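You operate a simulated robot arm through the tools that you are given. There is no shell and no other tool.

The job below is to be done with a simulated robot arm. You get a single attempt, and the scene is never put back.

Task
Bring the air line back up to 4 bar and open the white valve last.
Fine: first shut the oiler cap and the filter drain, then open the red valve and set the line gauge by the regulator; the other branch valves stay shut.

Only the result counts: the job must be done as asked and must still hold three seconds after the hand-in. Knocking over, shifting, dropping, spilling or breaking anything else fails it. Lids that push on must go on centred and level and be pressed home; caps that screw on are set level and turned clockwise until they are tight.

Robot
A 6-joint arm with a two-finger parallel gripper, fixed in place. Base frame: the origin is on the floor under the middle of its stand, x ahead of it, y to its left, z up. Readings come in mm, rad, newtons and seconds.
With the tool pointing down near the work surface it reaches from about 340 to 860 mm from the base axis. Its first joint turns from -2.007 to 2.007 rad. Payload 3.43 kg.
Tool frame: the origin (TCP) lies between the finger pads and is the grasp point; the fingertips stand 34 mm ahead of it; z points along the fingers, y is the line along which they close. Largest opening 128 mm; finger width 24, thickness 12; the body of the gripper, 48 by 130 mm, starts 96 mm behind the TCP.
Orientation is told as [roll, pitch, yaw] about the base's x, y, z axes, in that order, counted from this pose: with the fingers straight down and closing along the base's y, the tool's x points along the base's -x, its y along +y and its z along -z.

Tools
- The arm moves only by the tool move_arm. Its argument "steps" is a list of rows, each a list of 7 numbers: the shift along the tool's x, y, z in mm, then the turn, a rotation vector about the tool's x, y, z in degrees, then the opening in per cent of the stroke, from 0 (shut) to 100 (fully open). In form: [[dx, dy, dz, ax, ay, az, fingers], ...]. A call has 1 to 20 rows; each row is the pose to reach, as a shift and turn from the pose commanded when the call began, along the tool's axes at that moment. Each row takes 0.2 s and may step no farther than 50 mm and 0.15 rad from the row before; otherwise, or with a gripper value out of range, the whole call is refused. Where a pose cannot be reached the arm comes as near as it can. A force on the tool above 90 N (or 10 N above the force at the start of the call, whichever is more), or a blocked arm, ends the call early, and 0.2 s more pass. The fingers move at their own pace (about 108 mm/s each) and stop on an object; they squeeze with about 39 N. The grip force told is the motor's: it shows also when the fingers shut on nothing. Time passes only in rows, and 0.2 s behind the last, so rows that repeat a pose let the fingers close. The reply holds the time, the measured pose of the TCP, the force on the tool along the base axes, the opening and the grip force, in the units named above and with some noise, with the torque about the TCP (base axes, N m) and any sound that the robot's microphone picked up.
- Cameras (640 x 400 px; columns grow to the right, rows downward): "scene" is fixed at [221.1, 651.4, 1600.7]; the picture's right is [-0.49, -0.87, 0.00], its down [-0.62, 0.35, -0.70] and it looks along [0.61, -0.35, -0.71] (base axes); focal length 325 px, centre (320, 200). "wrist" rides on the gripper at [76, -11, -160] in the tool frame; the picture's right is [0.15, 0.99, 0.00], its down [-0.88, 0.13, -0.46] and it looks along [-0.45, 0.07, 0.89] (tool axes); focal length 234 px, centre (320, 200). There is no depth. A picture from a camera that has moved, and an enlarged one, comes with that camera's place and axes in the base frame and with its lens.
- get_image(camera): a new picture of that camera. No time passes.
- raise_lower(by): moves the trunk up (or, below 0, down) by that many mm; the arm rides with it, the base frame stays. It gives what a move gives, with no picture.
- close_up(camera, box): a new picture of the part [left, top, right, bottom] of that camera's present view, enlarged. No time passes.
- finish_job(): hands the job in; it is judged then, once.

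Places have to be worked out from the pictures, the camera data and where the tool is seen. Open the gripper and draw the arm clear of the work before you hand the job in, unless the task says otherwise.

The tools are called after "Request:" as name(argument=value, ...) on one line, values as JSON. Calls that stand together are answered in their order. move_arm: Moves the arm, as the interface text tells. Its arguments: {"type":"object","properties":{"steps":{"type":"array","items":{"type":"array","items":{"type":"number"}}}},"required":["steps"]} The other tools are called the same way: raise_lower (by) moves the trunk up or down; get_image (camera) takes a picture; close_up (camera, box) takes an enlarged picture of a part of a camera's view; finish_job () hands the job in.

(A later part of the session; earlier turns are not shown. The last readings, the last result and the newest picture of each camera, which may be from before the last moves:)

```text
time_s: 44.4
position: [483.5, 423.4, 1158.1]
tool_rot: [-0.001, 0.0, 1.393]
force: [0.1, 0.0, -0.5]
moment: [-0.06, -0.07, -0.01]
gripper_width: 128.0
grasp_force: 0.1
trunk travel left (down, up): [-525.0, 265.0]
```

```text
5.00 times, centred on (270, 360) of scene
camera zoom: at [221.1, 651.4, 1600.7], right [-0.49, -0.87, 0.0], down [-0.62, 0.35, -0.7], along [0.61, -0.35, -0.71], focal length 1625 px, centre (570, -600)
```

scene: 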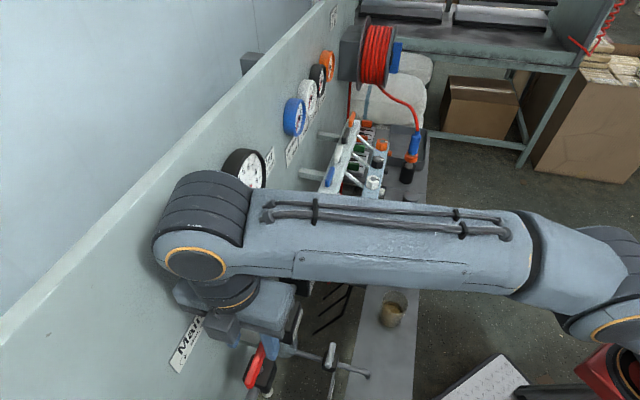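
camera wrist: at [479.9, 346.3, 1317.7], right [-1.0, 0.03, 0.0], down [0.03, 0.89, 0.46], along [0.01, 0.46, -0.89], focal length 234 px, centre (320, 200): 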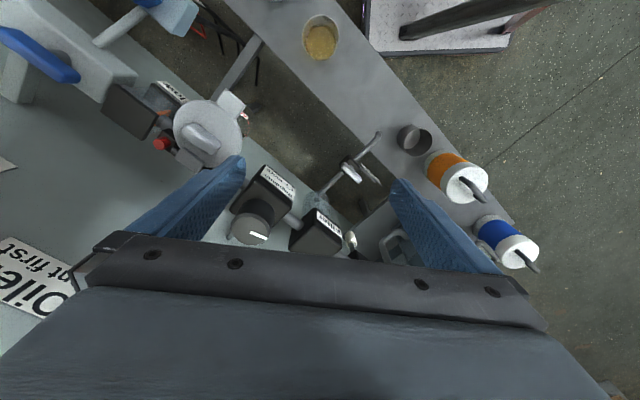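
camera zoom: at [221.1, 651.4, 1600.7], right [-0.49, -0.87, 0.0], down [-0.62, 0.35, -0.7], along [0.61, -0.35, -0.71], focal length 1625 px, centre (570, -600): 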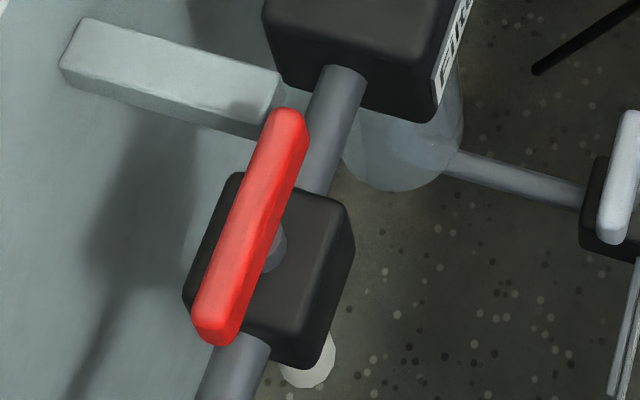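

The red handle is in line with the pipe and the red pressure pin on the oiler has popped up. I read the line gauge closely and zoom on the regulator knob.

Request:
close_up(camera="scene", box=[222, 145, 276, 229])

Request:
close_up(camera="wrist", box=[210, 150, 310, 250])

Request:
close_up(camera="scene", box=[270, 225, 330, 285])

```text
4.76 times, centred on (249, 187) of scene
camera zoom: at [221.1, 651.4, 1600.7], right [-0.49, -0.87, 0.0], down [-0.62, 0.35, -0.7], along [0.61, -0.35, -0.71], focal length 1548 px, centre (658, 262)
```

zoom: 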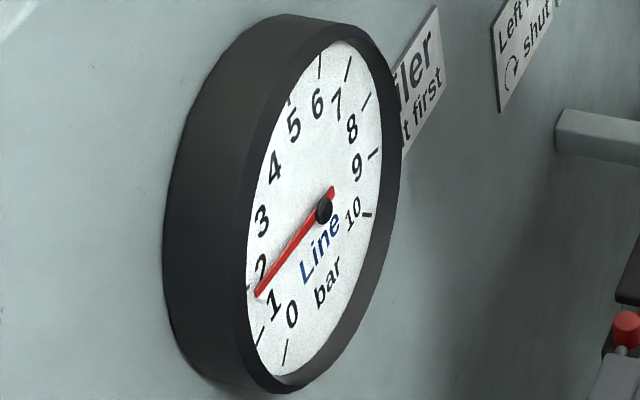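

```text
4.00 times, centred on (260, 200) of wrist
camera zoom: at [479.9, 346.3, 1317.7], right [-1.0, 0.03, 0.0], down [0.03, 0.89, 0.46], along [0.01, 0.46, -0.89], focal length 937 px, centre (560, 200)
```

zoom: 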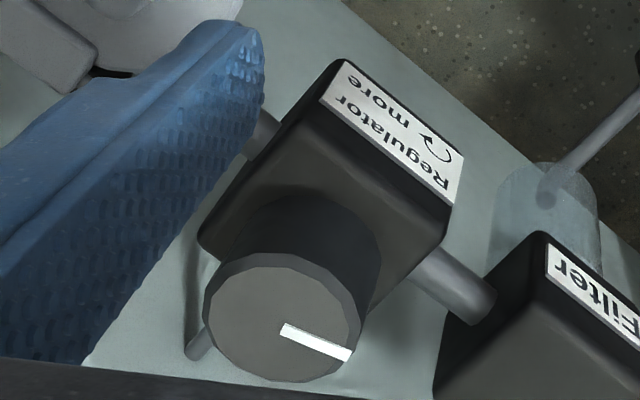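

```text
6.67 times, centred on (300, 255) of scene
camera zoom: at [221.1, 651.4, 1600.7], right [-0.49, -0.87, 0.0], down [-0.62, 0.35, -0.7], along [0.61, -0.35, -0.71], focal length 2167 px, centre (453, -167)
```

zoom: 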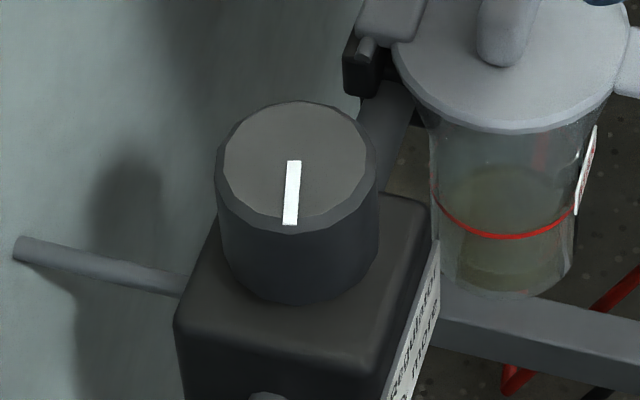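

The gauge reads about 1.7 bar; knob top centre is at about [567,504,1086], diameter ~46 mm, clockwise = more. I position the gripper above the knob with ~80 mm opening.

Request:
move_arm(steps=[[-31, -22.6, 0, 0, 0, 0, 62], [-62, -45.2, 0, 0, 0, 0, 62], [-94.1, -67.9, 0, 0, 0, 0, 62], [-94.1, -67.9, 15, 0, 0, 0, 62]])

Request:
get_image(camera="wrist")

Request:
close_up(camera="scene", box=[220, 170, 380, 300])

```text
time_s: 45.4
position: [565.7, 504.1, 1141.2]
tool_rot: [0.0, 0.0, 1.395]
force: [-0.6, -0.1, 0.2]
moment: [0.02, 0.03, 0.02]
gripper_width: 79.3
grasp_force: 0.0
trunk travel left (down, up): [-525.0, 265.0]
```

```text
taken
camera wrist: at [563.2, 427.0, 1301.5], right [-1.0, 0.03, 0.0], down [0.02, 0.89, 0.46], along [0.01, 0.46, -0.89], focal length 234 px, centre (320, 200)
```

wrist: 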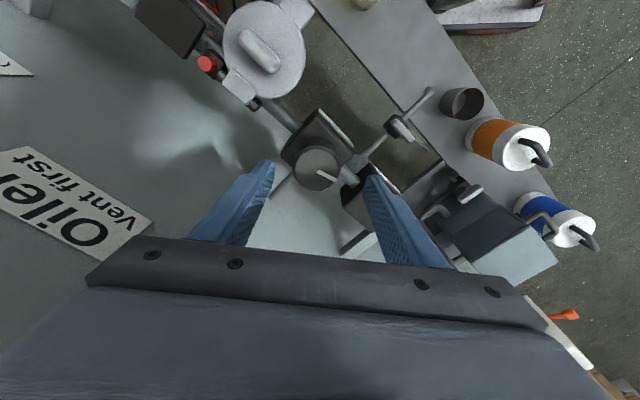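

```text
3.08 times, centred on (300, 235) of scene
camera zoom: at [221.1, 651.4, 1600.7], right [-0.49, -0.87, 0.0], down [-0.62, 0.35, -0.7], along [0.61, -0.35, -0.71], focal length 1000 px, centre (382, 92)
```

zoom: 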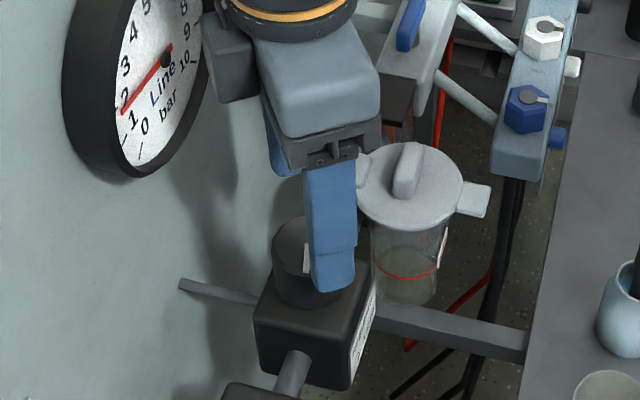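

The knob is centred between the fingers; the gauge remains visible from the fixed camera. I lower 47 mm and close on the knob.

Request:
move_arm(steps=[[0, 0, 16, 0, 0, 0, 62], [0, 0, 32, 0, 0, 0, 62], [0, 0, 47, 0, 0, 0, 62], [0, 0, 47, 0, 0, 0, 25], [0, 0, 47, 0, 0, 0, 25], [0, 0, 47, 0, 0, 0, 25]])

Request:
close_up(camera="wrist", box=[240, 110, 400, 230])

```text
time_s: 46.8
position: [568.4, 502.5, 1095.5]
tool_rot: [-0.003, 0.0, 1.395]
force: [35.0, -8.1, -0.2]
moment: [1.02, -0.85, -0.14]
gripper_width: 47.4
grasp_force: 45.3
trunk travel left (down, up): [-525.0, 265.0]
```

```text
3.33 times, centred on (320, 170) of wrist
camera zoom: at [565.2, 425.0, 1254.9], right [-1.0, 0.03, 0.0], down [0.03, 0.89, 0.46], along [0.02, 0.46, -0.89], focal length 781 px, centre (320, 300)
```

zoom: 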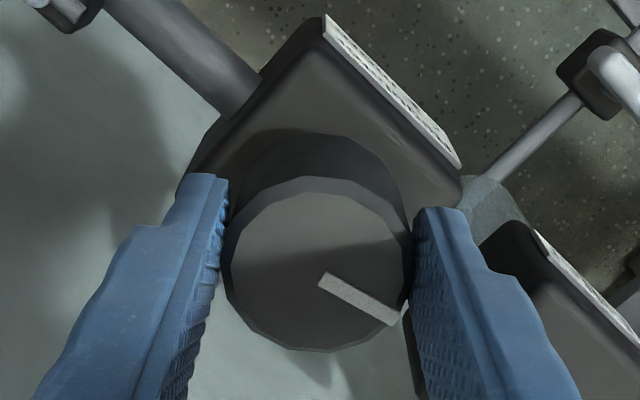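

Gripped at 47 mm, with a sideways load showing the knob sits ~3 mm off my axis. I correct for that and turn clockwise 24°.

Request:
move_arm(steps=[[-0.6, -3.7, 0, 0, 0, 0, 25], [-0.6, -3.7, 0, 0, 0, 8, 25], [-0.6, -3.7, 0, 0, 0, 16, 25], [-0.6, -3.7, 0, 0, 0, 24, 25]])

Request:
close_up(camera="scene", box=[222, 145, 276, 229])

Request:
close_up(camera="wrist", box=[240, 110, 400, 230])

```text
time_s: 47.8
position: [567.0, 503.0, 1095.3]
tool_rot: [0.0, 0.007, 0.975]
force: [-1.4, -26.8, -6.9]
moment: [-1.03, 0.23, 0.0]
gripper_width: 47.5
grasp_force: 44.8
trunk travel left (down, up): [-525.0, 265.0]
```

```text
4.76 times, centred on (249, 187) of scene
camera zoom: at [221.1, 651.4, 1600.7], right [-0.49, -0.87, 0.0], down [-0.62, 0.35, -0.7], along [0.61, -0.35, -0.71], focal length 1548 px, centre (658, 262)
```

zoom: 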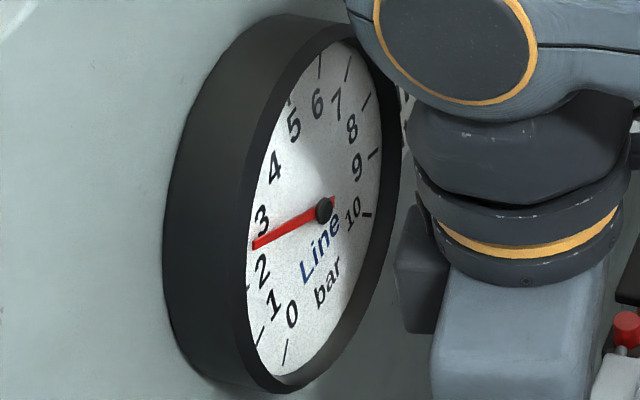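

```text
3.33 times, centred on (320, 170) of wrist
camera zoom: at [534.4, 433.7, 1255.4], right [-0.9, 0.43, 0.0], down [0.39, 0.8, 0.45], along [0.19, 0.41, -0.89], focal length 781 px, centre (320, 300)
```

zoom: 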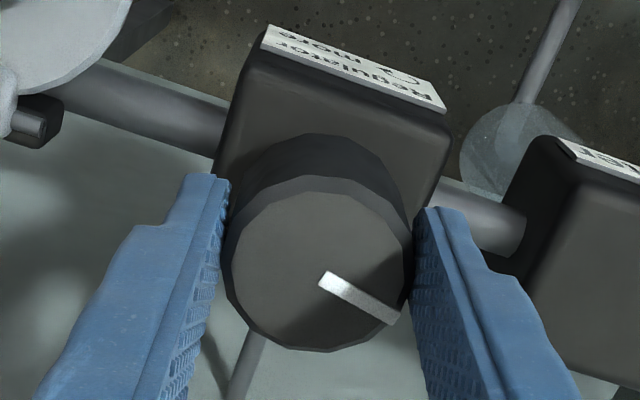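

The gauge rose by ~0.9 bar for 24° (now about 2.7). I re-centre slightly and turn another 24°.

Request:
move_arm(steps=[[2, 1.3, 0, 0, 0, 0, 25], [2, 1.3, 0, 0, 0, 8, 25], [2, 1.3, 0, 0, 0, 16, 25], [2, 1.3, 0, 0, 0, 24, 25]])

Request:
close_up(camera="scene", box=[222, 145, 276, 229])

```text
time_s: 48.8
position: [565.2, 503.6, 1095.7]
tool_rot: [0.003, 0.002, 0.56]
force: [-0.1, -13.5, -18.3]
moment: [0.34, -0.67, -0.02]
gripper_width: 47.4
grasp_force: 44.5
trunk travel left (down, up): [-525.0, 265.0]
```

```text
4.76 times, centred on (249, 187) of scene
camera zoom: at [221.1, 651.4, 1600.7], right [-0.49, -0.87, 0.0], down [-0.62, 0.35, -0.7], along [0.61, -0.35, -0.71], focal length 1548 px, centre (658, 262)
```

zoom: 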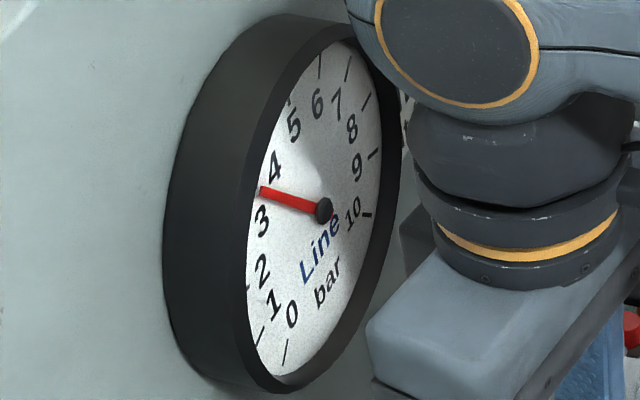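

The needle computes to about 3.5 bar (≈31° per bar). I turn a further 14° and wait a moment before reading again.

Request:
move_arm(steps=[[0, 0, 0, 0, 0, 7, 25], [0, 0, 0, 0, 0, 14, 25], [0, 0, 0, 0, 0, 14, 25], [0, 0, 0, 0, 0, 14, 25]])

Request:
close_up(camera="scene", box=[232, 165, 262, 210])

```text
time_s: 49.8
position: [567.1, 503.4, 1094.6]
tool_rot: [0.0, 0.001, 0.315]
force: [-6.7, 1.8, -20.4]
moment: [0.26, -0.12, 0.03]
gripper_width: 47.7
grasp_force: 45.1
trunk travel left (down, up): [-525.0, 265.0]
```

```text
8.89 times, centred on (247, 188) of scene
camera zoom: at [221.1, 651.4, 1600.7], right [-0.49, -0.87, 0.0], down [-0.62, 0.35, -0.7], along [0.61, -0.35, -0.71], focal length 2889 px, centre (969, 311)
```

zoom: 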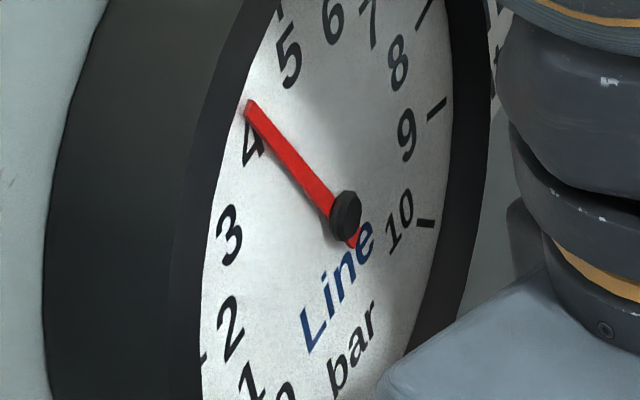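

The needle is now near 4 bar (about 4.05 by this oblique view). I release the knob, lift off and go look at the gauge from the front with the wrist camera.

Request:
move_arm(steps=[[0, 0, 0, 0, 0, 14, 62], [0, 0, 0, 0, 0, 14, 62], [0, 0, 0, 0, 0, 14, 62], [0, 0, -30, 0, 0, 14, 62], [0, 0, -60, 0, 0, 14, 62]])

Request:
close_up(camera="scene", box=[222, 145, 276, 229])

```text
refused: row 1 steps farther than a row can; nothing moved
```

```text
4.76 times, centred on (249, 187) of scene
camera zoom: at [221.1, 651.4, 1600.7], right [-0.49, -0.87, 0.0], down [-0.62, 0.35, -0.7], along [0.61, -0.35, -0.71], focal length 1548 px, centre (658, 262)
```

zoom: 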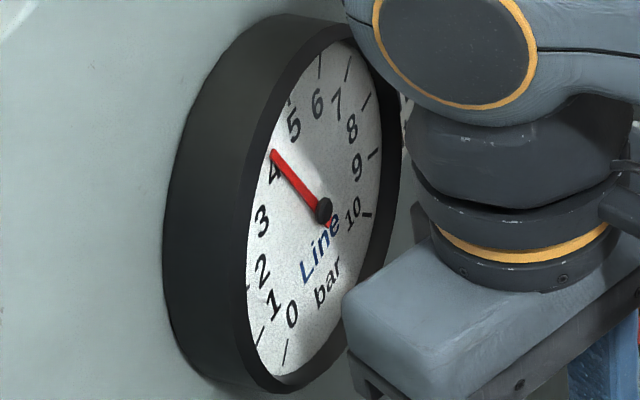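

That call was refused because I kept the old turn value; nothing moved. I repeat the release with no turn.

Request:
move_arm(steps=[[0, 0, 0, 0, 0, 0, 62], [0, 0, 0, 0, 0, 0, 62], [0, 0, 0, 0, 0, 0, 62], [0, 0, -30, 0, 0, 0, 62], [0, 0, -55, 0, 0, 0, 62]])

Request:
close_up(camera="scene", box=[222, 145, 276, 229])

```text
time_s: 51.0
position: [566.1, 503.0, 1151.5]
tool_rot: [-0.001, 0.001, 0.314]
force: [0.7, -0.1, 0.7]
moment: [0.01, 0.02, 0.05]
gripper_width: 79.5
grasp_force: 0.0
trunk travel left (down, up): [-525.0, 265.0]
```

```text
4.76 times, centred on (249, 187) of scene
camera zoom: at [221.1, 651.4, 1600.7], right [-0.49, -0.87, 0.0], down [-0.62, 0.35, -0.7], along [0.61, -0.35, -0.71], focal length 1548 px, centre (658, 262)
```

zoom: 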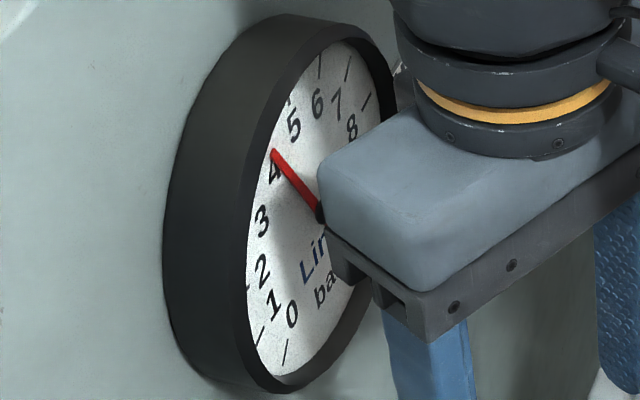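

The needle held after release. I back away from the panel and turn the tool to face it again.

Request:
move_arm(steps=[[35, -17.8, 0, 0, 0, -6.75, 62], [70, -35.6, 0, 0, 0, -13.5, 80], [105, -53.4, 0, 0, 0, -20.25, 100], [139.9, -71.3, 0, 0, 0, -27, 100], [139.9, -71.3, -40, 0, 0, -27, 100], [139.9, -71.3, -80, 0, 0, -27, 100], [139.9, -71.3, -105, 0, 0, -27, 100]])

Request:
move_arm(steps=[[0, 0, 0, 0, -8, 0, 100], [0, 0, 0, 0, -16, 0, 100], [0, 0, 0, 0, -24, 0, 100], [0, 0, 0, 0, -32, 0, 100], [0, 0, 0, 0, -40, 0, 100], [0, 0, 0, 0, -48, 0, 100], [0, 0, 0, 0, -50, 0, 100]])

Request:
get_image(camera="wrist")

```text
time_s: 52.6
position: [455.9, 393.0, 1256.4]
tool_rot: [0.0, 0.0, 0.787]
force: [0.5, 1.3, 0.3]
moment: [0.0, 0.04, -0.01]
gripper_width: 128.1
grasp_force: 0.1
trunk travel left (down, up): [-525.0, 265.0]
```

```text
time_s: 54.2
position: [455.2, 392.9, 1256.5]
tool_rot: [-0.002, -0.874, 0.786]
force: [-0.2, 0.2, 0.3]
moment: [0.02, -0.04, 0.03]
gripper_width: 128.0
grasp_force: 0.0
trunk travel left (down, up): [-525.0, 265.0]
```

```text
taken
camera wrist: at [342.2, 262.6, 1300.4], right [-0.77, 0.63, -0.11], down [0.06, 0.24, 0.97], along [0.64, 0.73, -0.23], focal length 234 px, centre (320, 200)
```

wrist: 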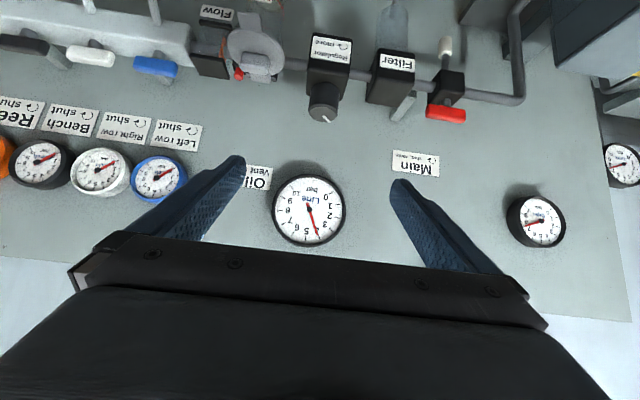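

Good frontal view of the line gauge. I enlarge it (and the branch gauges and dryer/tank gauges) to read.

Request:
close_up(camera="wrist", box=[265, 165, 353, 250])

Request:
close_up(camera="wrist", box=[0, 130, 200, 210])

Request:
close_up(camera="wrist", box=[200, 0, 300, 100])

```text
4.71 times, centred on (309, 208) of wrist
camera zoom: at [342.2, 262.6, 1300.4], right [-0.77, 0.63, -0.11], down [0.06, 0.24, 0.97], along [0.64, 0.73, -0.23], focal length 1102 px, centre (372, 165)
```

zoom: 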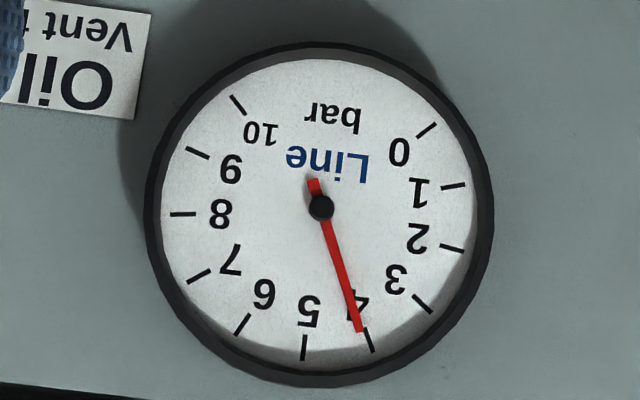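

```text
3.20 times, centred on (100, 170) of wrist
camera zoom: at [342.2, 262.6, 1300.4], right [-0.77, 0.63, -0.11], down [0.06, 0.24, 0.97], along [0.64, 0.73, -0.23], focal length 749 px, centre (1024, 296)
```

zoom: 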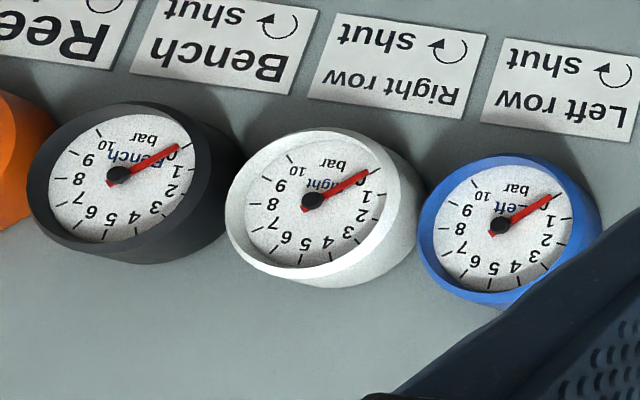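

```text
4.00 times, centred on (250, 50) of wrist
camera zoom: at [342.2, 262.6, 1300.4], right [-0.77, 0.63, -0.11], down [0.06, 0.24, 0.97], along [0.64, 0.73, -0.23], focal length 937 px, centre (600, 800)
```

zoom: 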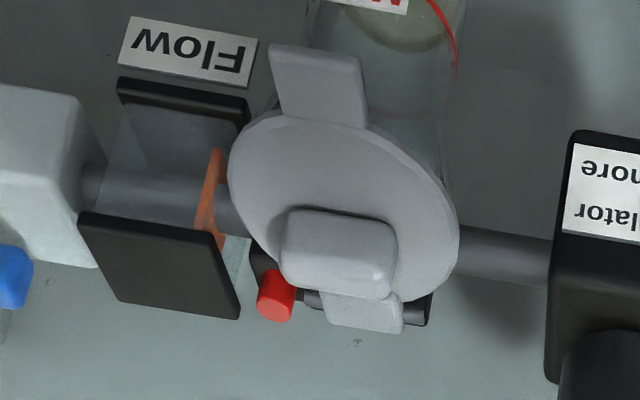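

The needle is essentially at the 4 tick. I enlarge more to measure precisely.

Request:
close_up(camera="wrist", box=[285, 195, 335, 245])

```text
8.00 times, centred on (310, 220) of wrist
camera zoom: at [342.2, 262.6, 1300.4], right [-0.77, 0.63, -0.11], down [0.06, 0.24, 0.97], along [0.64, 0.73, -0.23], focal length 1873 px, centre (400, 40)
```

zoom: 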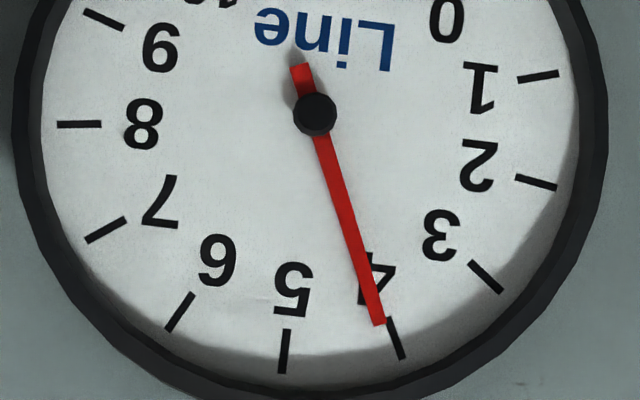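

Measured carefully the needle is at ~4.1 bar, a touch high. I go back to the knob to trim it by about 3° counter-clockwise: first upright again.

Request:
move_arm(steps=[[0, 0, 0, 0, 8, 0, 100], [0, 0, 0, 0, 16, 0, 100], [0, 0, 0, 0, 24, 0, 100], [0, 0, 0, 0, 32, 0, 100], [0, 0, 0, 0, 40, 0, 80], [0, 0, 0, 0, 48, 0, 62], [0, 0, 0, 0, 50, 0, 62]])

Request:
move_arm(steps=[[0, 0, 45, 0, 0, 0, 62], [0, 0, 90, 0, 0, 0, 62], [0, 0, 105, 0, 0, 0, 62], [-39, 0, 105, 0, 0, 6.75, 62], [-78, 0, 105, 0, 0, 13.5, 62], [-117, 0, 105, 0, 0, 20.25, 62], [-157, -0.8, 105, 0, 0, 27, 62]])

Request:
close_up(camera="wrist", box=[240, 110, 400, 230])

```text
time_s: 55.8
position: [456.3, 392.6, 1256.0]
tool_rot: [0.0, 0.002, 0.786]
force: [0.3, 0.5, 0.0]
moment: [-0.04, -0.03, -0.02]
gripper_width: 79.3
grasp_force: 0.1
trunk travel left (down, up): [-525.0, 265.0]
```

```text
time_s: 57.4
position: [567.3, 502.4, 1152.0]
tool_rot: [-0.001, -0.002, 0.312]
force: [-0.4, -1.2, 0.7]
moment: [0.05, -0.07, 0.02]
gripper_width: 79.4
grasp_force: 0.0
trunk travel left (down, up): [-525.0, 265.0]
```

```text
3.33 times, centred on (320, 170) of wrist
camera zoom: at [497.8, 467.8, 1311.4], right [-0.44, 0.9, 0.0], down [0.8, 0.39, 0.46], along [0.41, 0.2, -0.89], focal length 781 px, centre (320, 300)
```

zoom: 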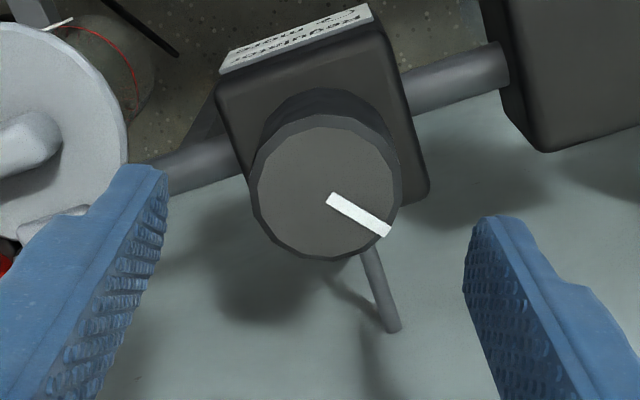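

Aligned over the knob as before. I lower, grip, and turn counter-clockwise 3.2°.

Request:
move_arm(steps=[[0, 0, 20, 0, 0, 0, 62], [0, 0, 40, 0, 0, 0, 62], [0, 0, 57, 0, 0, 0, 62], [0, 0, 57, 0, 0, 0, 25], [0, 0, 57, 0, 0, 0, 25], [0, 0, 57, 0, 0, 0, 25]])

Request:
close_up(camera="scene", box=[232, 165, 262, 210])

```text
time_s: 58.8
position: [565.6, 504.6, 1093.6]
tool_rot: [0.003, 0.0, 0.316]
force: [-5.4, 16.2, -2.8]
moment: [0.89, -1.01, 0.07]
gripper_width: 47.6
grasp_force: 45.4
trunk travel left (down, up): [-525.0, 265.0]
```

```text
8.89 times, centred on (247, 188) of scene
camera zoom: at [221.1, 651.4, 1600.7], right [-0.49, -0.87, 0.0], down [-0.62, 0.35, -0.7], along [0.61, -0.35, -0.71], focal length 2889 px, centre (969, 311)
```

zoom: 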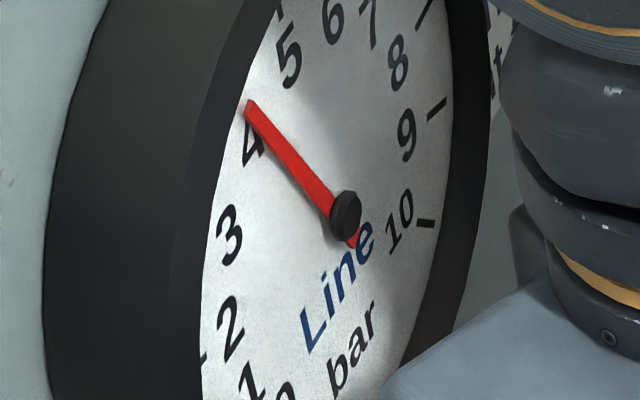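

Reading unchanged by gripping. Now the small counter-clockwise trim.

Request:
move_arm(steps=[[0.7, 1.8, 0, 0, 0, 0, 25], [0.7, 1.8, 0, 0, 0, -1.6, 25], [0.7, 1.8, 0, 0, 0, -3.2, 25], [0.7, 1.8, 0, 0, 0, -3.2, 25], [0.7, 1.8, 0, 0, 0, -3.2, 25]])

Request:
close_up(camera="scene", box=[232, 165, 262, 210])

```text
time_s: 60.0
position: [565.4, 504.9, 1093.1]
tool_rot: [-0.002, 0.001, 0.369]
force: [-2.4, 10.6, -1.2]
moment: [0.31, 0.07, 0.04]
gripper_width: 47.5
grasp_force: 45.0
trunk travel left (down, up): [-525.0, 265.0]
```

```text
8.89 times, centred on (247, 188) of scene
camera zoom: at [221.1, 651.4, 1600.7], right [-0.49, -0.87, 0.0], down [-0.62, 0.35, -0.7], along [0.61, -0.35, -0.71], focal length 2889 px, centre (969, 311)
```

zoom: 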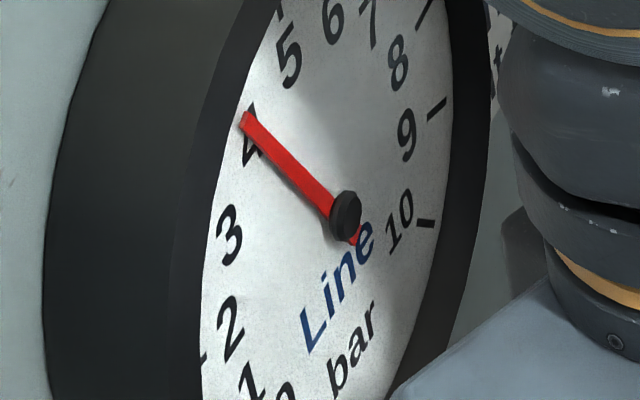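

The needle moved down by ~3° (≈0.11 bar), giving about 4.0 bar. I release the knob and lift off.

Request:
move_arm(steps=[[0, 0, 0, 0, 0, 0, 62], [0, 0, 0, 0, 0, 0, 62], [0, 0, 0, 0, 0, 0, 62], [0, 0, -30, 0, 0, 0, 62], [0, 0, -58, 0, 0, 0, 62]])

Request:
close_up(camera="scene", box=[232, 165, 262, 210])

```text
time_s: 61.2
position: [567.0, 505.2, 1152.1]
tool_rot: [0.0, -0.002, 0.37]
force: [0.1, 0.0, 0.0]
moment: [0.02, 0.01, -0.02]
gripper_width: 79.2
grasp_force: 0.1
trunk travel left (down, up): [-525.0, 265.0]
```

```text
8.89 times, centred on (247, 188) of scene
camera zoom: at [221.1, 651.4, 1600.7], right [-0.49, -0.87, 0.0], down [-0.62, 0.35, -0.7], along [0.61, -0.35, -0.71], focal length 2889 px, centre (969, 311)
```

zoom: 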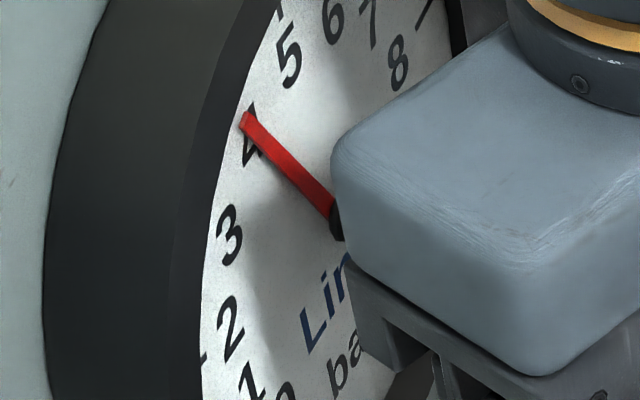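

The trim held after release. I back off and take another frontal look at the gauge.

Request:
move_arm(steps=[[36, -15.8, 0, 0, 0, -6, 62], [72, -31.6, 0, 0, 0, -12, 80], [108, -47.5, 0, 0, 0, -18, 100], [143.6, -63.3, 0, 0, 0, -23.8, 100], [143.6, -63.3, -40, 0, 0, -23.8, 100], [143.6, -63.3, -80, 0, 0, -23.8, 100], [143.6, -63.3, -105, 0, 0, -23.8, 100]])

Request:
move_arm(steps=[[0, 0, 0, 0, -8, 0, 100], [0, 0, 0, 0, -16, 0, 100], [0, 0, 0, 0, -24, 0, 100], [0, 0, 0, 0, -32, 0, 100], [0, 0, 0, 0, -40, 0, 100], [0, 0, 0, 0, -48, 0, 100], [0, 0, 0, 0, -50, 0, 100]])

Request:
close_up(camera="wrist", box=[285, 195, 335, 245])

Request:
get_image(camera="wrist")

```text
time_s: 62.8
position: [454.8, 393.2, 1257.5]
tool_rot: [-0.001, 0.0, 0.786]
force: [0.8, 0.4, -0.4]
moment: [0.0, 0.02, -0.02]
gripper_width: 127.8
grasp_force: 0.0
trunk travel left (down, up): [-525.0, 265.0]
```

```text
time_s: 64.4
position: [454.2, 393.1, 1256.9]
tool_rot: [-0.001, -0.876, 0.785]
force: [-0.3, 0.1, 0.4]
moment: [-0.02, -0.02, 0.0]
gripper_width: 128.0
grasp_force: 0.1
trunk travel left (down, up): [-525.0, 265.0]
```

```text
8.00 times, centred on (310, 220) of wrist
camera zoom: at [341.5, 263.7, 1301.4], right [-0.77, 0.63, -0.11], down [0.06, 0.24, 0.97], along [0.64, 0.73, -0.23], focal length 1873 px, centre (400, 40)
```

zoom: 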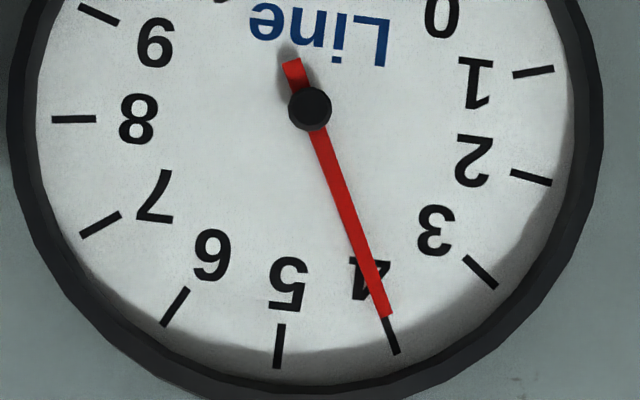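

```text
taken
camera wrist: at [341.5, 263.7, 1301.4], right [-0.77, 0.63, -0.11], down [0.06, 0.24, 0.97], along [0.64, 0.73, -0.23], focal length 234 px, centre (320, 200)
```

wrist: 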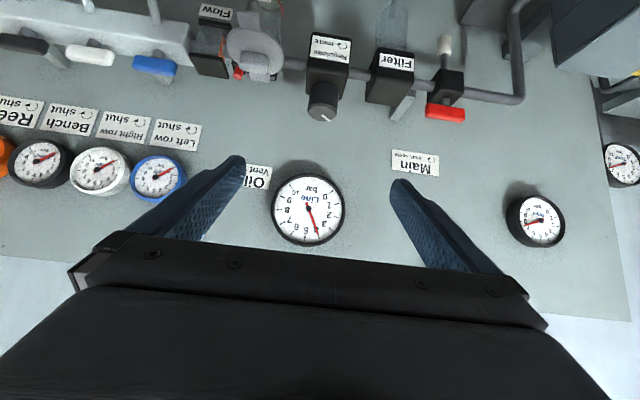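

The needle is exactly on the 4 bar tick. Now the last step, the white lever: I move right along the panel for a close look at it.

Request:
move_arm(steps=[[0, -45, 0, 0, 0, 0, 100], [0, -90, 0, 0, 0, 0, 100], [0, -135, 0, 0, 0, 0, 100], [0, -180, 0, 0, 0, 0, 100], [0, -225, 0, 0, 0, 0, 100], [0, -270, 0, 0, 0, 0, 100], [0, -315, 0, 0, 0, 0, 100], [0, -350, 0, 0, 0, 0, 100], [0, -350, 0, 0, 7, 0, 100], [0, -350, 0, 0, 14, 0, 100]])

Request:
get_image(camera="wrist")

Request:
get_image(camera="scene")

```text
time_s: 66.6
position: [701.6, 145.0, 1256.5]
tool_rot: [0.001, -0.625, 0.784]
force: [-0.4, -0.8, 0.9]
moment: [0.03, 0.02, 0.04]
gripper_width: 128.2
grasp_force: 0.1
trunk travel left (down, up): [-525.0, 265.0]
```

```text
taken
camera wrist: at [600.2, 27.1, 1341.4], right [-0.78, 0.62, -0.09], down [0.22, 0.41, 0.89], along [0.58, 0.67, -0.46], focal length 234 px, centre (320, 200)
```

wrist: 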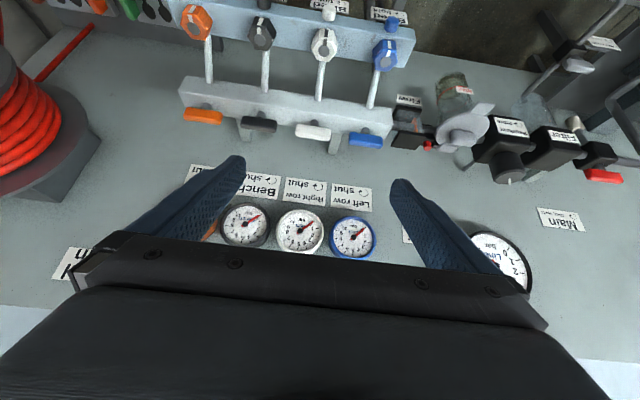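

```text
taken
```

scene: 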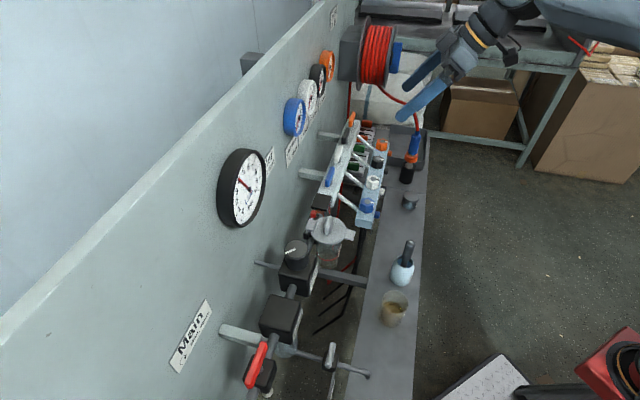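

The white lever is clearly visible now. I zoom in from both cameras to locate its pivot.

Request:
close_up(camera="wrist", box=[280, 100, 350, 160])

Request:
close_up(camera="scene", box=[310, 120, 370, 190])

Request:
close_up(camera="wrist", box=[170, 60, 400, 250])

```text
6.67 times, centred on (315, 130) of wrist
camera zoom: at [600.2, 27.1, 1341.4], right [-0.78, 0.62, -0.09], down [0.22, 0.41, 0.89], along [0.58, 0.67, -0.46], focal length 1561 px, centre (353, 667)
```

zoom: 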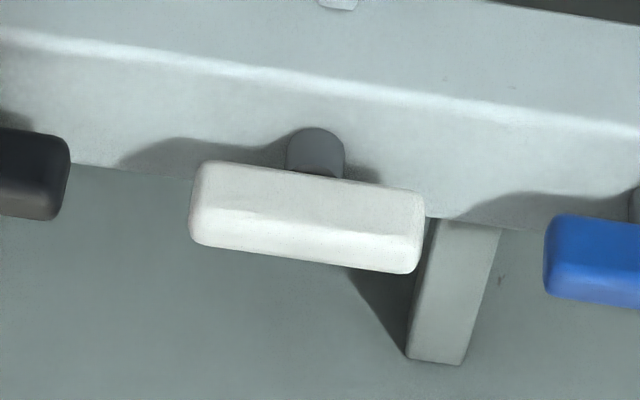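

```text
5.71 times, centred on (340, 155) of scene
camera zoom: at [221.1, 651.4, 1600.7], right [-0.49, -0.87, 0.0], down [-0.62, 0.35, -0.7], along [0.61, -0.35, -0.71], focal length 1857 px, centre (206, 457)
```

zoom: 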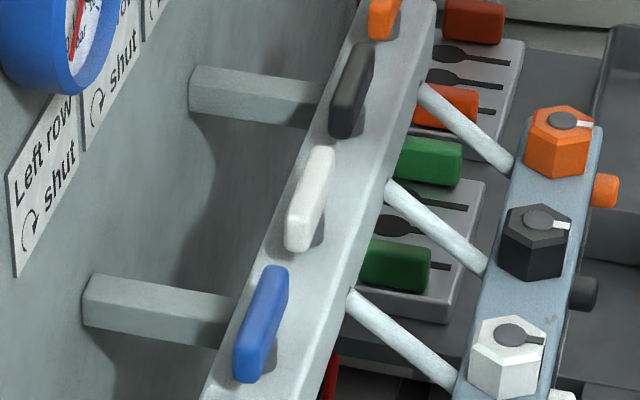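

```text
2.11 times, centred on (285, 155) of wrist
camera zoom: at [600.2, 27.1, 1341.4], right [-0.78, 0.62, -0.09], down [0.22, 0.41, 0.89], along [0.58, 0.67, -0.46], focal length 493 px, centre (394, 295)
```

zoom: 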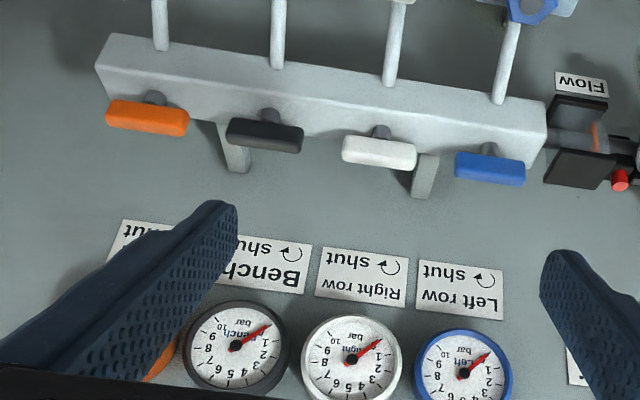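

The white lever is centred at about n=757, t=407, top z≈1052, lying along the manifold (shut); counter-clockwise means its right end goes toward the wall. I'll push that end with closed, slightly tilted fingers; first I close them and come down in front of it.

Request:
move_arm(steps=[[0, -23, 0, 0, 3, 0, 40], [0, -45.4, 0, 0, 5.8, 0, 0], [10.1, -45.4, 48.2, 0, 5.8, 0, 0], [20.2, -45.4, 96.4, 0, 5.8, 0, 0], [28.5, -45.4, 133.6, 0, 5.8, 0, 0], [31, -45.4, 162.6, 0, 5.8, 0, 0]])

Request:
get_image(camera="wrist")

Request:
close_up(camera="scene", box=[300, 80, 420, 200])

```text
time_s: 68.0
position: [785.1, 164.0, 1106.5]
tool_rot: [-0.001, -0.526, 0.786]
force: [-0.8, 0.3, 0.1]
moment: [-0.01, -0.02, -0.02]
gripper_width: 0.1
grasp_force: 33.3
trunk travel left (down, up): [-525.0, 265.0]
```

```text
taken
camera wrist: at [688.7, 51.5, 1206.9], right [-0.79, 0.61, -0.07], down [0.28, 0.47, 0.84], along [0.55, 0.64, -0.54], focal length 234 px, centre (320, 200)
```

wrist: 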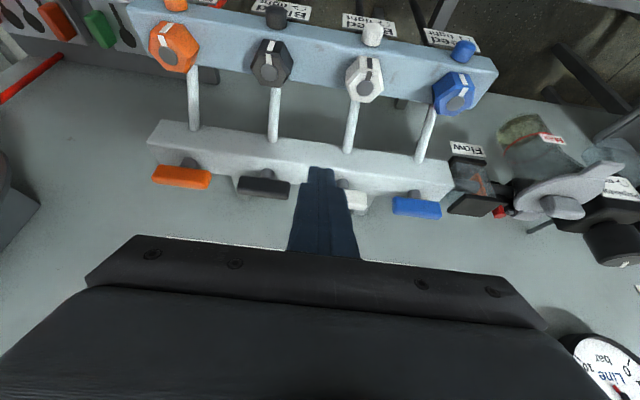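

```text
3.33 times, centred on (360, 140) of scene
camera zoom: at [221.1, 651.4, 1600.7], right [-0.49, -0.87, 0.0], down [-0.62, 0.35, -0.7], along [0.61, -0.35, -0.71], focal length 1083 px, centre (187, 400)
```

zoom: 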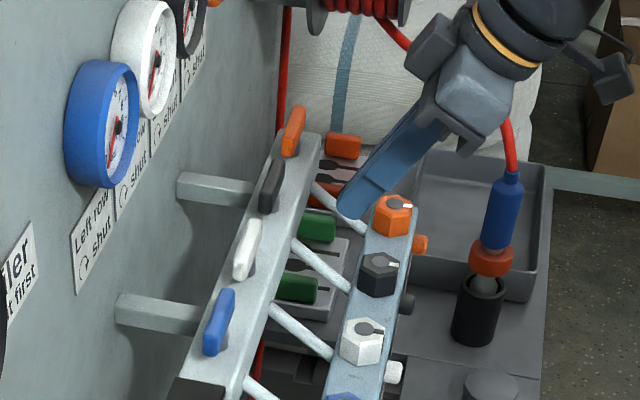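

Fingertip is in front of the lever's right end, ~50 mm away and above. I lower to lever height and advance to about 10 mm before contact.

Request:
move_arm(steps=[[6.6, 0, 21.5, 0, 0, 0, 0], [13.3, 0, 43.1, 0, 0, 0, 0], [0, 0, 51, 0, 0, 0, 0], [-13.5, 0, 58.6, 0, 0, 0, 0]])

Request:
close_up(camera="wrist", box=[240, 110, 400, 230])

Request:
close_up(camera="scene", box=[310, 110, 400, 200])

```text
time_s: 69.0
position: [813.9, 193.0, 1063.6]
tool_rot: [0.0, -0.526, 0.787]
force: [0.5, -0.5, 0.3]
moment: [0.0, 0.01, -0.01]
gripper_width: 0.3
grasp_force: 32.8
trunk travel left (down, up): [-525.0, 265.0]
```

```text
3.33 times, centred on (320, 170) of wrist
camera zoom: at [717.8, 81.1, 1163.4], right [-0.79, 0.61, -0.07], down [0.28, 0.47, 0.84], along [0.55, 0.64, -0.54], focal length 781 px, centre (320, 300)
```

zoom: 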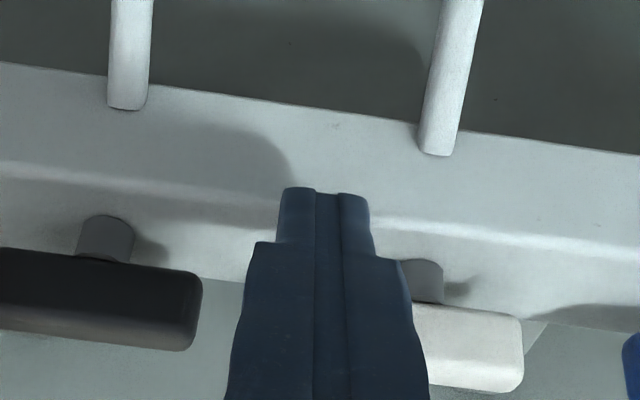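

```text
4.44 times, centred on (355, 155) of scene
camera zoom: at [221.1, 651.4, 1600.7], right [-0.49, -0.87, 0.0], down [-0.62, 0.35, -0.7], along [0.61, -0.35, -0.71], focal length 1445 px, centre (164, 400)
```

zoom: 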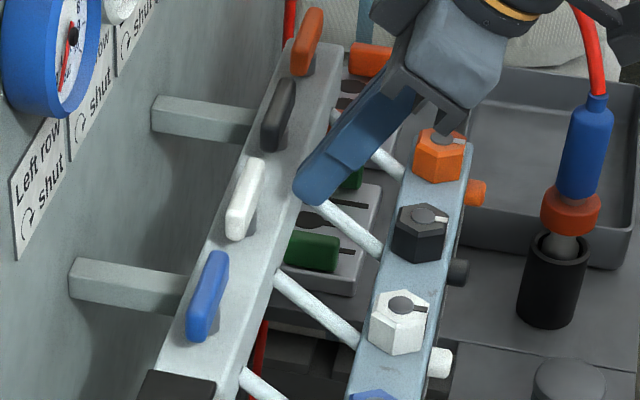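

The finger is in line with the lever's right end. I push toward the wall for the first part of the turn.

Request:
move_arm(steps=[[-5.2, 0, 3, 0, 0, 0, 0], [-9.5, 0, 5.5, 0, 0, 0, 0], [-13.9, -0.4, 8, 0, 0, 0, 0], [-18.7, -0.8, 10.8, 0, 0, 0, 0]])

Request:
close_up(camera="wrist", box=[240, 110, 400, 230])

Request:
close_up(camera="scene", box=[310, 110, 400, 200])

```text
time_s: 70.0
position: [829.5, 208.2, 1064.1]
tool_rot: [-0.001, -0.527, 0.786]
force: [0.4, -1.0, -0.5]
moment: [-0.05, -0.01, -0.04]
gripper_width: 0.1
grasp_force: 33.4
trunk travel left (down, up): [-525.0, 265.0]
```

```text
3.33 times, centred on (320, 170) of wrist
camera zoom: at [733.9, 95.7, 1163.5], right [-0.79, 0.61, -0.07], down [0.28, 0.47, 0.84], along [0.54, 0.64, -0.54], focal length 781 px, centre (320, 300)
```

zoom: 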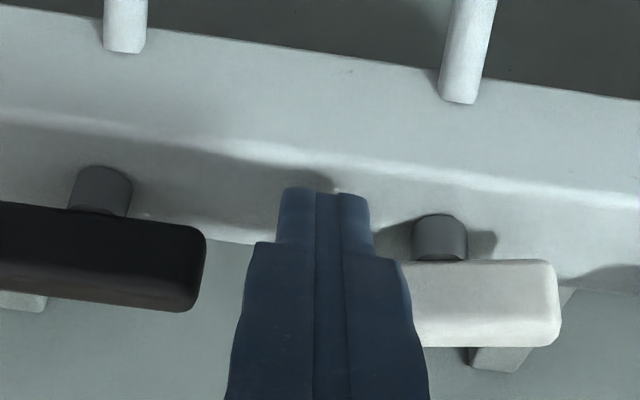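

```text
4.44 times, centred on (355, 155) of scene
camera zoom: at [221.1, 651.4, 1600.7], right [-0.49, -0.87, 0.0], down [-0.62, 0.35, -0.7], along [0.61, -0.35, -0.71], focal length 1445 px, centre (164, 400)
```

zoom: 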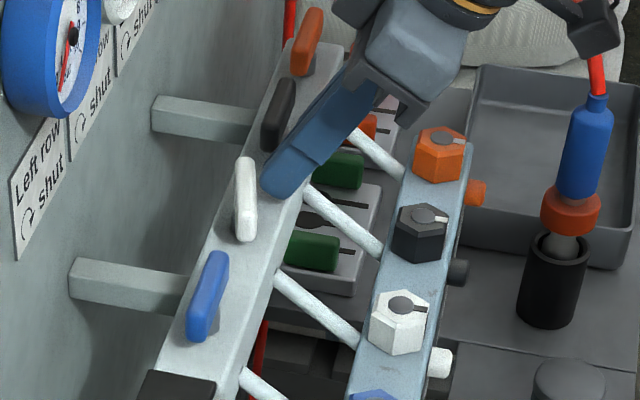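

The lever is rotating counter-clockwise with almost no force. I continue along the arc to about 90°.

Request:
move_arm(steps=[[-4.5, 1.3, 2.6, 0, 0, 0, 0], [-8.5, 4.3, 4.9, 0, 0, 0, 0], [-11.7, 8.4, 6.75, 0, 0, 0, 0], [-13.9, 13.4, 8, 0, 0, 0, 0]])

Request:
close_up(camera="wrist", box=[240, 110, 400, 230])

Request:
close_up(camera="scene", box=[280, 70, 400, 200])

```text
time_s: 71.0
position: [830.9, 228.3, 1063.2]
tool_rot: [0.0, -0.526, 0.785]
force: [2.0, -0.3, -0.5]
moment: [-0.02, -0.06, -0.06]
gripper_width: 0.1
grasp_force: 32.8
trunk travel left (down, up): [-525.0, 265.0]
```

```text
3.33 times, centred on (320, 170) of wrist
camera zoom: at [735.8, 116.6, 1163.6], right [-0.79, 0.61, -0.07], down [0.28, 0.47, 0.84], along [0.54, 0.64, -0.54], focal length 781 px, centre (320, 300)
```

zoom: 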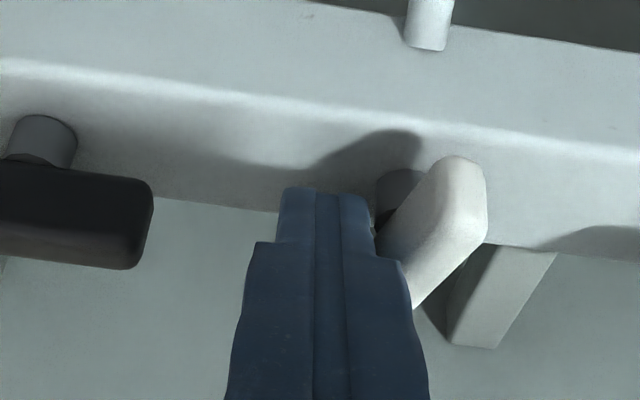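

```text
3.08 times, centred on (340, 135) of scene
camera zoom: at [221.1, 651.4, 1600.7], right [-0.49, -0.87, 0.0], down [-0.62, 0.35, -0.7], along [0.61, -0.35, -0.71], focal length 1000 px, centre (258, 400)
```

zoom: 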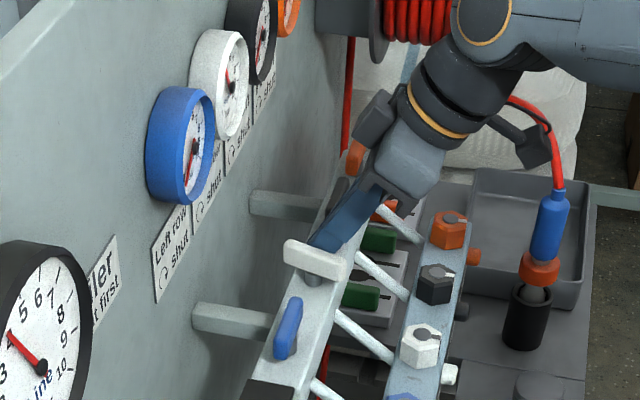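

The white gauge has risen; the lever is at roughly 65–70°. I keep pushing its wall-side end to the left to finish the quarter turn.

Request:
move_arm(steps=[[-1.5, 3, 0.9, 0, 0, 0, 0], [-3, 6, 1.7, 0, 0, 0, 0], [-3.5, 9, 2, 0, 0, 0, 0], [-3.5, 11, 2, 0, 0, 0, 0]])

Request:
close_up(camera="wrist", box=[240, 110, 400, 230])

Request:
close_up(camera="scene", box=[310, 110, 400, 200])

```text
time_s: 72.0
position: [830.4, 234.3, 1064.0]
tool_rot: [-0.003, -0.53, 0.782]
force: [22.9, -27.7, -0.8]
moment: [-0.41, -0.28, -0.21]
gripper_width: 0.0
grasp_force: 32.1
trunk travel left (down, up): [-525.0, 265.0]
```

```text
3.33 times, centred on (320, 170) of wrist
camera zoom: at [733.2, 122.5, 1163.2], right [-0.79, 0.61, -0.08], down [0.28, 0.47, 0.84], along [0.55, 0.64, -0.54], focal length 781 px, centre (320, 300)
```

zoom: 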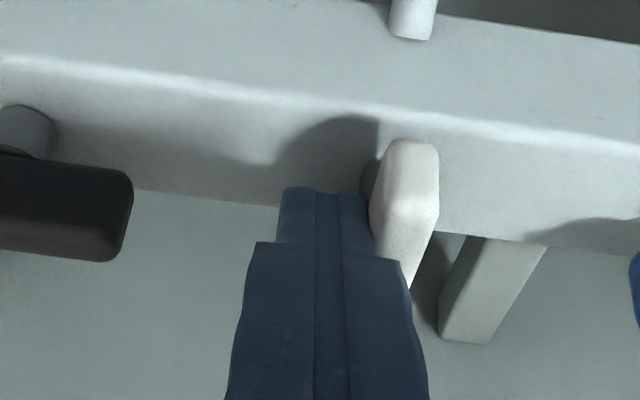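

```text
4.44 times, centred on (355, 155) of scene
camera zoom: at [221.1, 651.4, 1600.7], right [-0.49, -0.87, 0.0], down [-0.62, 0.35, -0.7], along [0.61, -0.35, -0.71], focal length 1445 px, centre (164, 400)
```

zoom: 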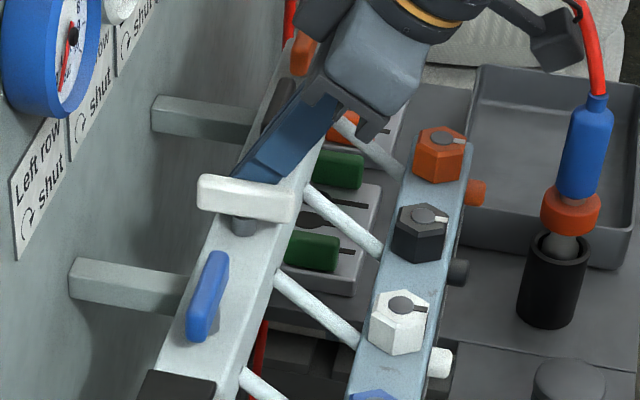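

The lever lies across the manifold now (in line with its branch pipe) and the stop is felt (~36 N). I draw back without disturbing the neighbours and go up for a look at all gauges.

Request:
move_arm(steps=[[0, -8, 0, 0, 0, 0, 0], [0, -14, 0, 0, 0, 0, 0], [34.6, -14, -20, 0, 0, 0, 0], [59.3, -14, -57.3, 0, 0, 0, 0], [67.8, -14, -102.6, 0, 0, 0, 0], [53.9, -14, -146.6, 0, 0, 0, 30], [31.4, -14, -185.6, 0, 0, 0, 60], [8.9, -14, -224.5, 0, 0, 0, 100]])

Request:
get_image(camera="wrist")

Request:
get_image(camera="scene")

```text
time_s: 73.8
position: [750.9, 143.3, 1251.1]
tool_rot: [0.0, -0.526, 0.786]
force: [0.2, 0.0, 0.4]
moment: [-0.01, -0.02, 0.03]
gripper_width: 128.2
grasp_force: 0.0
trunk travel left (down, up): [-525.0, 265.0]
```

```text
taken
camera wrist: at [655.5, 31.4, 1352.8], right [-0.79, 0.61, -0.07], down [0.28, 0.47, 0.84], along [0.54, 0.64, -0.54], focal length 234 px, centre (320, 200)
```

wrist: 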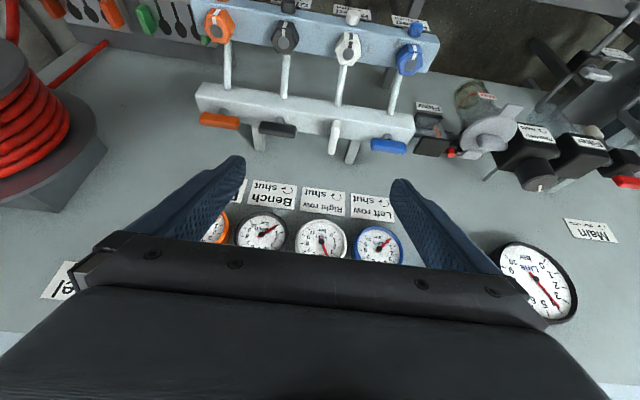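

```text
taken
```

scene: 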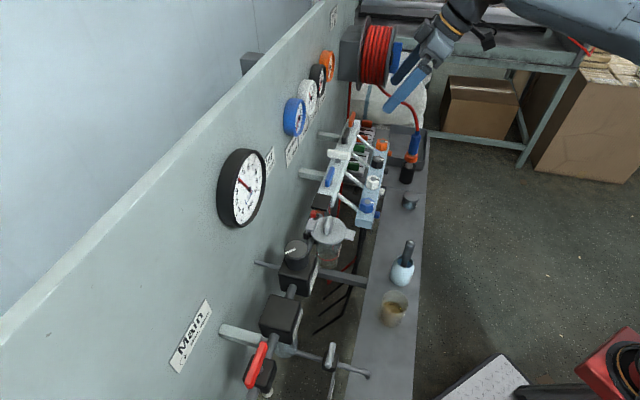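

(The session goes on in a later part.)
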